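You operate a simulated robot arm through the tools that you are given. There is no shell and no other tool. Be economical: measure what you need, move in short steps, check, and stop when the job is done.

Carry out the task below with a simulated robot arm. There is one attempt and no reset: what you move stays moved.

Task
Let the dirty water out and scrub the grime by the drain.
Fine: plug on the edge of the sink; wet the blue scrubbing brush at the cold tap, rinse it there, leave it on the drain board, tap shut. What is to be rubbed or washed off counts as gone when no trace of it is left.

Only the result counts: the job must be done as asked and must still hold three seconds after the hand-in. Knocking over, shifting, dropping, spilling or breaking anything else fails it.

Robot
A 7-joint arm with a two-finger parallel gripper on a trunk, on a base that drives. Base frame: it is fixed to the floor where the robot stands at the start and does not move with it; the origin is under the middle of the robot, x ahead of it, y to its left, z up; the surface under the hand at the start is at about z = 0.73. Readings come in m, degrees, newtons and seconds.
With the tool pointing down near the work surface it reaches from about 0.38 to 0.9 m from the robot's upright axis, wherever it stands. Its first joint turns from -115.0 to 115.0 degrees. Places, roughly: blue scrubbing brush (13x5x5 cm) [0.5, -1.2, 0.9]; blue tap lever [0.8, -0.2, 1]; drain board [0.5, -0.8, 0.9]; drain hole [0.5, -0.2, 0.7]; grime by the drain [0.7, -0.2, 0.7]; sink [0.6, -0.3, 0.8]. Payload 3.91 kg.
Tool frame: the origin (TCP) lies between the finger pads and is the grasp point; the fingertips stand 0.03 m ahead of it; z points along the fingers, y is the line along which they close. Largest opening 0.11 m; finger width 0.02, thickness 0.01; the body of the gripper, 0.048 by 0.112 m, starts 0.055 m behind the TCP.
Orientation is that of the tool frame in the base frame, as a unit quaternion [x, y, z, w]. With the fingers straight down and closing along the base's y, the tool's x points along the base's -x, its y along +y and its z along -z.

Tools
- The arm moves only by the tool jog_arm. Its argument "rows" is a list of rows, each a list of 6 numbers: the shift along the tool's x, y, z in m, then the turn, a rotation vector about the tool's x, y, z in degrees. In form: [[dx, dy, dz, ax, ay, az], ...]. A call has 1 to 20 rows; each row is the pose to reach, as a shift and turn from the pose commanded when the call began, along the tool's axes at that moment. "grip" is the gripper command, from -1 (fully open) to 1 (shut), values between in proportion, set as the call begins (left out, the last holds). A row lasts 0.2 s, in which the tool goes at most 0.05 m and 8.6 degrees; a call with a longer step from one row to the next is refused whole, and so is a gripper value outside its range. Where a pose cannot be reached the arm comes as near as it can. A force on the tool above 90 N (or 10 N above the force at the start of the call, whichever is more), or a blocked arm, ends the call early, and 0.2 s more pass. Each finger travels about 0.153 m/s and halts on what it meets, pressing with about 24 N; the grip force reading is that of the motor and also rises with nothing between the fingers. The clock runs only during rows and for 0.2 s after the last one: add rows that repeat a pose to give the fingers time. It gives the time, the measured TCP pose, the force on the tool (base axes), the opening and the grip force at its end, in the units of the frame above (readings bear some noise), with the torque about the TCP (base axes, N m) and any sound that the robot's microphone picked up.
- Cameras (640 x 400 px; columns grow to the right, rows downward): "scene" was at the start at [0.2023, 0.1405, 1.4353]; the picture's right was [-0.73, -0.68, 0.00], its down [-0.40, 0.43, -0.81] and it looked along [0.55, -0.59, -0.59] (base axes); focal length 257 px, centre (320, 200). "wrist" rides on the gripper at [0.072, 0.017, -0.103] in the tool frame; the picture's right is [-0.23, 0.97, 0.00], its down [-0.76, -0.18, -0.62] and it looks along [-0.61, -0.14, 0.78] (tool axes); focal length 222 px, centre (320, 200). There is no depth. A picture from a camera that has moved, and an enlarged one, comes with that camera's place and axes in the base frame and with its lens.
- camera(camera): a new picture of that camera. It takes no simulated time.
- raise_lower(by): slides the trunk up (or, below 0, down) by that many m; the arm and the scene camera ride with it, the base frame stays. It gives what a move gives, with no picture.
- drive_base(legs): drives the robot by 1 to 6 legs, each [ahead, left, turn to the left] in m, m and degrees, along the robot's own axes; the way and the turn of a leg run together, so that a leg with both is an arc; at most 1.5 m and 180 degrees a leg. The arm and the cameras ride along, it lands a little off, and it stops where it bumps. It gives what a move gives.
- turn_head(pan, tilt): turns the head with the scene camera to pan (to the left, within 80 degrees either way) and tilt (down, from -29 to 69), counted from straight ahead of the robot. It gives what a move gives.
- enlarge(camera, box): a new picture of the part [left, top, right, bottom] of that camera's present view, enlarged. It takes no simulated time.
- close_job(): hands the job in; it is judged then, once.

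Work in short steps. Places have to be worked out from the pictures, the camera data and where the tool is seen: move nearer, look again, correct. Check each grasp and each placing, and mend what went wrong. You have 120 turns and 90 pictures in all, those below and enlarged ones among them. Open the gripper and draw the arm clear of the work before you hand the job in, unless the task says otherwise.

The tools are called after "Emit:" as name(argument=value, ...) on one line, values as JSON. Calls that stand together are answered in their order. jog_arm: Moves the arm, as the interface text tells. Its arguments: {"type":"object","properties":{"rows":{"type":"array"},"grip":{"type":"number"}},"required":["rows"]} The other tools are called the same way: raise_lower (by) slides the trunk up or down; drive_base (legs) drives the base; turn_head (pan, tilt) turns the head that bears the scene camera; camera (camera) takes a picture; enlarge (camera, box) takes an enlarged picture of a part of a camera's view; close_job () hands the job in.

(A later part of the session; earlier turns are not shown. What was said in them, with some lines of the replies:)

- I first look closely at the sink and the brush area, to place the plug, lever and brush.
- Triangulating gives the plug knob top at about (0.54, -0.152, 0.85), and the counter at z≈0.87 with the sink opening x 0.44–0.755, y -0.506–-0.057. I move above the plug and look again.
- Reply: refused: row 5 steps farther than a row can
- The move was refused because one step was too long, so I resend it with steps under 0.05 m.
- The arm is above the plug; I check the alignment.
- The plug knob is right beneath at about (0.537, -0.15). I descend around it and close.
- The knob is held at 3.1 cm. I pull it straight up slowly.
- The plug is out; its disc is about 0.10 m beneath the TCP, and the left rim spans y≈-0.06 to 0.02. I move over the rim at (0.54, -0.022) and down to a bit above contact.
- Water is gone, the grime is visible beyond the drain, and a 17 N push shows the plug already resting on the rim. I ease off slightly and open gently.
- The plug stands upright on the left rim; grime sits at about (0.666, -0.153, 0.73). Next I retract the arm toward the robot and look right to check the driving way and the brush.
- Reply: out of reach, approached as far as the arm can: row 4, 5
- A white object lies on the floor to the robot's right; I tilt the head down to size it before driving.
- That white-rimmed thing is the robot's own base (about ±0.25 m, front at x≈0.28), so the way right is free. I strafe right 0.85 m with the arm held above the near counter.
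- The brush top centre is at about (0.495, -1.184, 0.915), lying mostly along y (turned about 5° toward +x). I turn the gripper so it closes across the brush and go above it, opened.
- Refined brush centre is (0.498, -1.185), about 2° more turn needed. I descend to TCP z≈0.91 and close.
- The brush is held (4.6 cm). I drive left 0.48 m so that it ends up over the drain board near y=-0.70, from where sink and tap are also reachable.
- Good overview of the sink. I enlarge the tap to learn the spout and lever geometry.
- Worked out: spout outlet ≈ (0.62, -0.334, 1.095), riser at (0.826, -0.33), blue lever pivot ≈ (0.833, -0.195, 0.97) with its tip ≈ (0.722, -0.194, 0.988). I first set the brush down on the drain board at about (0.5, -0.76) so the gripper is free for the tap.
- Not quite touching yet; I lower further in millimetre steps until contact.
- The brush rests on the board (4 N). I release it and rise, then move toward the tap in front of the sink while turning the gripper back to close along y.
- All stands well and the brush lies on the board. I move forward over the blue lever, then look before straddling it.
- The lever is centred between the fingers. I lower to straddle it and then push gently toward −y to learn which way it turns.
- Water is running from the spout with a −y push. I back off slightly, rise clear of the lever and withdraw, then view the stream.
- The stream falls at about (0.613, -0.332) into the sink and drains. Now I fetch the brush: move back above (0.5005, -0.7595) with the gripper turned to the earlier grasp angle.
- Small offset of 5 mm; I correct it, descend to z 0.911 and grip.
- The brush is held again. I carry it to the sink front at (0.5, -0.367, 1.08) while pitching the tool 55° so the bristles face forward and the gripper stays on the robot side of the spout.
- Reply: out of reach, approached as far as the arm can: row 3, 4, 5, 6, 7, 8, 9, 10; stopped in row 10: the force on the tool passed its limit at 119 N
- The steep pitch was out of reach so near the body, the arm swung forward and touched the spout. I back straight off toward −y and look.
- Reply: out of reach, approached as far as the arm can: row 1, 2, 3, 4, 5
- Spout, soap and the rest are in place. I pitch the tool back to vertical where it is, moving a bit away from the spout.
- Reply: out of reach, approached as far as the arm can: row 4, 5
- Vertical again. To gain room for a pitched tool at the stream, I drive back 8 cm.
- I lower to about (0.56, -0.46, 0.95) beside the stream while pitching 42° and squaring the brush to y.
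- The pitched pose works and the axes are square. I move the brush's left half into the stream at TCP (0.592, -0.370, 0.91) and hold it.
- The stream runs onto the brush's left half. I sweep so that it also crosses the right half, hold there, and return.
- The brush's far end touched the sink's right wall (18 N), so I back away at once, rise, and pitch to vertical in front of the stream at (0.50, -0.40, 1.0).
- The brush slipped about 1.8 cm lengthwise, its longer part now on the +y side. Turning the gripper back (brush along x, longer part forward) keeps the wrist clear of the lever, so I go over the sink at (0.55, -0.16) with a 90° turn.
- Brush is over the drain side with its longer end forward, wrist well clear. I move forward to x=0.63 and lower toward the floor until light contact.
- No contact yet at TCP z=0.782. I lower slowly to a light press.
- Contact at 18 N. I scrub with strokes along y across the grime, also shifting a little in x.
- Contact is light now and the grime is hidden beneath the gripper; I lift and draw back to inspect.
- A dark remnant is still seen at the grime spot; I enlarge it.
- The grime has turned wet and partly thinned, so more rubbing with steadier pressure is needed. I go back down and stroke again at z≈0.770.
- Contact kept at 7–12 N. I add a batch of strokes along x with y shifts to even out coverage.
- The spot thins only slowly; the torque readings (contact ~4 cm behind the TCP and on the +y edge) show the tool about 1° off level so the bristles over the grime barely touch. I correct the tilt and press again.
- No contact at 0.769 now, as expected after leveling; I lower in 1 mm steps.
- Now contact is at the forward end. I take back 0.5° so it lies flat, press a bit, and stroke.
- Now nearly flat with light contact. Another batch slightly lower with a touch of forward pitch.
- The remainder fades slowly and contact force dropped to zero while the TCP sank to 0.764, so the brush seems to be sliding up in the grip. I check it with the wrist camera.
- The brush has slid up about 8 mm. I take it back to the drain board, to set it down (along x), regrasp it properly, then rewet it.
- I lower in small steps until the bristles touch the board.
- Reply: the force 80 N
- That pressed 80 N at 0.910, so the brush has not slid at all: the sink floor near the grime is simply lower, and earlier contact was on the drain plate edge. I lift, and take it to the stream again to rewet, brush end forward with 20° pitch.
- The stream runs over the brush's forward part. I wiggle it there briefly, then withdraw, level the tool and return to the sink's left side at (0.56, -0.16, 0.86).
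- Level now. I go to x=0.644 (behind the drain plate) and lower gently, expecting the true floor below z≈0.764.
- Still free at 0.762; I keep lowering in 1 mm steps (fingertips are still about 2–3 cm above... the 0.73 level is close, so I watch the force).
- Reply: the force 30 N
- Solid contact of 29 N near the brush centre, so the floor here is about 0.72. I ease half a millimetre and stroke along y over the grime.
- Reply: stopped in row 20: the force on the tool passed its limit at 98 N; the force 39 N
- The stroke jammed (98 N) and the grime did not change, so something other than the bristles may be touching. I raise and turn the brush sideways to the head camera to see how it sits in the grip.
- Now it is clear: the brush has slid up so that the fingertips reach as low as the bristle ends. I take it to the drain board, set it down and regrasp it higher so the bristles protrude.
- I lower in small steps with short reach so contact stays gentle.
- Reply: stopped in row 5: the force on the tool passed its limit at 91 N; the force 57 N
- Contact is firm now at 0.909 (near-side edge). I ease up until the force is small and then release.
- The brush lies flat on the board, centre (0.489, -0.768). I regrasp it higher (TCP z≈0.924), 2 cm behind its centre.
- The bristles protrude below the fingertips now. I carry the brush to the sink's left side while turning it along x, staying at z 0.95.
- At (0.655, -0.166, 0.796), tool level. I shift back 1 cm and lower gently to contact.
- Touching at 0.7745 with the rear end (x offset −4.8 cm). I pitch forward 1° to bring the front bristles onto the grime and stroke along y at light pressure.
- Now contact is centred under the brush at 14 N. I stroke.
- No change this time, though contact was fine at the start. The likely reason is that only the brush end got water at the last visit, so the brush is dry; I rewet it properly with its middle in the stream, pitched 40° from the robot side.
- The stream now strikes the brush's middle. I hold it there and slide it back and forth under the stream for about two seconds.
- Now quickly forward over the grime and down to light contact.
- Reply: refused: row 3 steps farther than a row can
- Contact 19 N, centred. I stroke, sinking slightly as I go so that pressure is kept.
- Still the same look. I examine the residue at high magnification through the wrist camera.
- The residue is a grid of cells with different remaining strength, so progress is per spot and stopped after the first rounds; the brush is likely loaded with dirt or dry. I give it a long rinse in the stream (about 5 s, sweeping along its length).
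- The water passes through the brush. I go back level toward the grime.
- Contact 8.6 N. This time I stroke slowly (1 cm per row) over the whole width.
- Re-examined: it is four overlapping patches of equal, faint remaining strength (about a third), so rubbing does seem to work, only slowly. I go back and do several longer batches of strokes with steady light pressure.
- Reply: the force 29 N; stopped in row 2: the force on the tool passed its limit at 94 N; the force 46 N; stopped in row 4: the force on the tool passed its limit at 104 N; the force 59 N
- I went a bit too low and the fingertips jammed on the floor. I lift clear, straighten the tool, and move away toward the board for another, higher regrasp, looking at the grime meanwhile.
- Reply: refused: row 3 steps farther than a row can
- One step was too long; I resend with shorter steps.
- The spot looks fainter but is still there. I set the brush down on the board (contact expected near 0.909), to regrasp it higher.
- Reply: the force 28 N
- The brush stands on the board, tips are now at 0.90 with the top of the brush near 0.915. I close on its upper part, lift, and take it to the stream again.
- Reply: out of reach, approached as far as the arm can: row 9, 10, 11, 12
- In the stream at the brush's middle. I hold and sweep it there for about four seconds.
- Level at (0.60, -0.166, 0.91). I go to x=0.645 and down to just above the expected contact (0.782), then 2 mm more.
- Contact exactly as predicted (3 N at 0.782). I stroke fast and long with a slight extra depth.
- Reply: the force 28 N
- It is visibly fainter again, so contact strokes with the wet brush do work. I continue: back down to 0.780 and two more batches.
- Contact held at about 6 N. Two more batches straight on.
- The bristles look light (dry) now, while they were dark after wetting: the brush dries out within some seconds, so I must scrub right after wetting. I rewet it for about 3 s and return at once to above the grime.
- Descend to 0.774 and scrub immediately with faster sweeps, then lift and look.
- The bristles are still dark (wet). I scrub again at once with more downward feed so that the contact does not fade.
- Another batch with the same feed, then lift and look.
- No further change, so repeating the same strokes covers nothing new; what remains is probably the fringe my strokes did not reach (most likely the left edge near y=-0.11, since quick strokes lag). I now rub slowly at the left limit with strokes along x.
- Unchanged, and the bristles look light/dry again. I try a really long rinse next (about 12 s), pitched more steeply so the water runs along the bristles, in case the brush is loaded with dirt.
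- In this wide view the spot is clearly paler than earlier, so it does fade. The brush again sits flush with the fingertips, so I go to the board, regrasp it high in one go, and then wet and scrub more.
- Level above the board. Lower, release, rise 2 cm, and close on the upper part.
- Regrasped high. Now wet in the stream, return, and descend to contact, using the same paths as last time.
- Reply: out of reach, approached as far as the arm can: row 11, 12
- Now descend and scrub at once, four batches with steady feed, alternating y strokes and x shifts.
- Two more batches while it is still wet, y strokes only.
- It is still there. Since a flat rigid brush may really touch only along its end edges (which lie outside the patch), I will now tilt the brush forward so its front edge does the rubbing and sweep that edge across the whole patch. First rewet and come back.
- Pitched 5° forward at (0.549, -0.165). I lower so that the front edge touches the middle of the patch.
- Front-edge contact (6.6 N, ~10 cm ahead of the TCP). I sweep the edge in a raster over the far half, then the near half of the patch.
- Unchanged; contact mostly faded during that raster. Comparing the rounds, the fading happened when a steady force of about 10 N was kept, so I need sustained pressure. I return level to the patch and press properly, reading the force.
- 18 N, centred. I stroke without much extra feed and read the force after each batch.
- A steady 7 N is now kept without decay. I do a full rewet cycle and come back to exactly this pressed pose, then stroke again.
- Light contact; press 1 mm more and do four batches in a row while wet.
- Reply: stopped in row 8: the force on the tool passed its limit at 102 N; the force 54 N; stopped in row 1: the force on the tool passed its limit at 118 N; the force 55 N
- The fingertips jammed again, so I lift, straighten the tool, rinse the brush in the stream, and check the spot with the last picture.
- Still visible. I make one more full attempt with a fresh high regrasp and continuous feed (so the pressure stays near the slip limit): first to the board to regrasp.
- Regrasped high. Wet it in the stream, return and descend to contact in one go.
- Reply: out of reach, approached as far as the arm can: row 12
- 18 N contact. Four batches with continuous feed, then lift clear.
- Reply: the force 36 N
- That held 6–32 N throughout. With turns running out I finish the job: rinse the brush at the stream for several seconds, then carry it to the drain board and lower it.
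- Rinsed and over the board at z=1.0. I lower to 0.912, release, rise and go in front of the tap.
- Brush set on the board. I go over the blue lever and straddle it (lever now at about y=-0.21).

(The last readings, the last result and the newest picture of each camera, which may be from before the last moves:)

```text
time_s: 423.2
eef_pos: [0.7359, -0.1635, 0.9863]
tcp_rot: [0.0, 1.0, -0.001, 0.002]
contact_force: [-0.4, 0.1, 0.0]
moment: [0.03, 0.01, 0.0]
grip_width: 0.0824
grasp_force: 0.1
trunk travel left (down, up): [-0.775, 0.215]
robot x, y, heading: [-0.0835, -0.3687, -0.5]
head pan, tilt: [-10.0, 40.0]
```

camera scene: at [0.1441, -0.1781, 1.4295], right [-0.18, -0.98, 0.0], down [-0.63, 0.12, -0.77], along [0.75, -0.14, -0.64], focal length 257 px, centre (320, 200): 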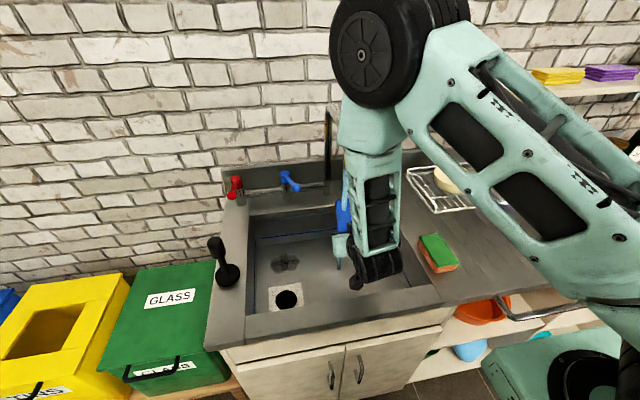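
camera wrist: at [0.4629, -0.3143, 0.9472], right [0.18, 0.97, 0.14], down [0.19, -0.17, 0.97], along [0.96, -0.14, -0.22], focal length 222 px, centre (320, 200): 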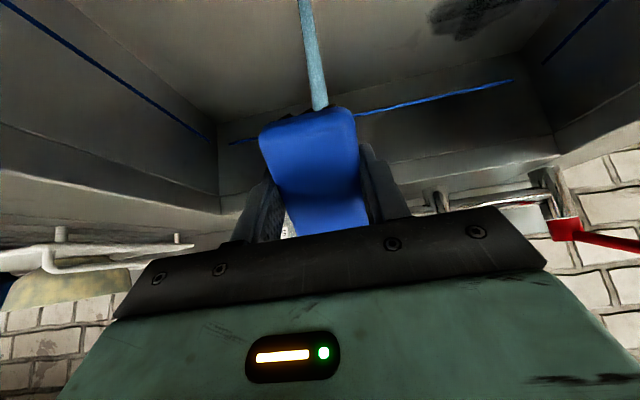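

No resistance yet. I push a few millimetres further to feel the closed stop.

Emit:
jog_arm(rows=[[0, 0.004, 0, 0, 0, 0], [0, 0.008, 0, 0, 0, 0], [0, 0.008, 0, 0, 0, 0]])

```text
time_s: 424.0
eef_pos: [0.7359, -0.1561, 0.9875]
tcp_rot: [0.0, 1.0, -0.001, 0.002]
contact_force: [0.2, 0.7, 1.0]
moment: [-0.03, 0.0, 0.01]
grip_width: 0.0831
grasp_force: 0.2
trunk travel left (down, up): [-0.775, 0.215]
robot x, y, heading: [-0.0862, -0.3723, -0.1]
head pan, tilt: [-10.0, 40.0]
```

Emit:
jog_arm(rows=[[0, 0.003, 0, 0, 0, 0], [0, 0.006, 0, 0, 0, 0], [0, 0.006, 0, 0, 0, 0]])

```text
time_s: 424.8
eef_pos: [0.736, -0.1527, 0.987]
tcp_rot: [0.001, 1.0, -0.001, 0.002]
contact_force: [-1.8, -13.8, 0.5]
moment: [0.03, 0.15, -0.21]
grip_width: 0.0892
grasp_force: 7.0
trunk travel left (down, up): [-0.775, 0.215]
robot x, y, heading: [-0.086, -0.3687, -0.5]
head pan, tilt: [-10.0, 40.0]
```

The lever is against its closed stop (14 N). I back off, rise and withdraw clear of the sink.

Emit:
jog_arm(rows=[[0, -0.025, 0, 0, 0, 0], [0, -0.025, -0.04, 0, 0, 0], [0, -0.025, -0.08, 0, 0, 0], [0, -0.025, -0.12, 0, 0, 0], [0, -0.025, -0.16, 0, 0, 0], [0.045, -0.025, -0.18, 0, 0, 0], [0.09, -0.025, -0.2, 0, 0, 0], [0.135, -0.025, -0.2, 0, 0, 0], [0.18, -0.025, -0.2, 0, 0, 0], [0.225, -0.025, -0.2, 0, 0, 0], [0.26, -0.025, -0.2, 0, 0, 0]], grip=-0.5)

```text
time_s: 427.2
eef_pos: [0.4741, -0.1737, 1.1858]
tcp_rot: [0.0, 1.0, 0.0, 0.002]
contact_force: [-0.5, 0.6, -0.3]
moment: [0.01, 0.02, 0.0]
grip_width: 0.0824
grasp_force: 0.0
trunk travel left (down, up): [-0.775, 0.215]
robot x, y, heading: [-0.0856, -0.3686, -0.5]
head pan, tilt: [-10.0, 40.0]
5 turns are left
```

The tap is shut, the brush and plug are in place, and the arm is clear. I have no pictures left to check the grime after the last scrub, so I hand in.

Emit:
close_job()

```text
The job is handed in.
```

I handed the job in, but I can't say the grime is fully gone. A faint patch still showed in my last picture; I scrubbed once more after that, with steady pressure, and had no pictures left to check it.

- **Water and plug:** the water is drained and the plug stands on the left edge of the sink.
- **Brush:** I wet it at the cold tap, rinsed it there at the end, and left it on the drain board.
- **Tap:** I pushed the blue lever back until I felt it stop. I had no picture left to confirm the stream has ended.
- **Contact with the spout:** on one early move the arm pushed against the spout (119 N). It looked in place afterwards.
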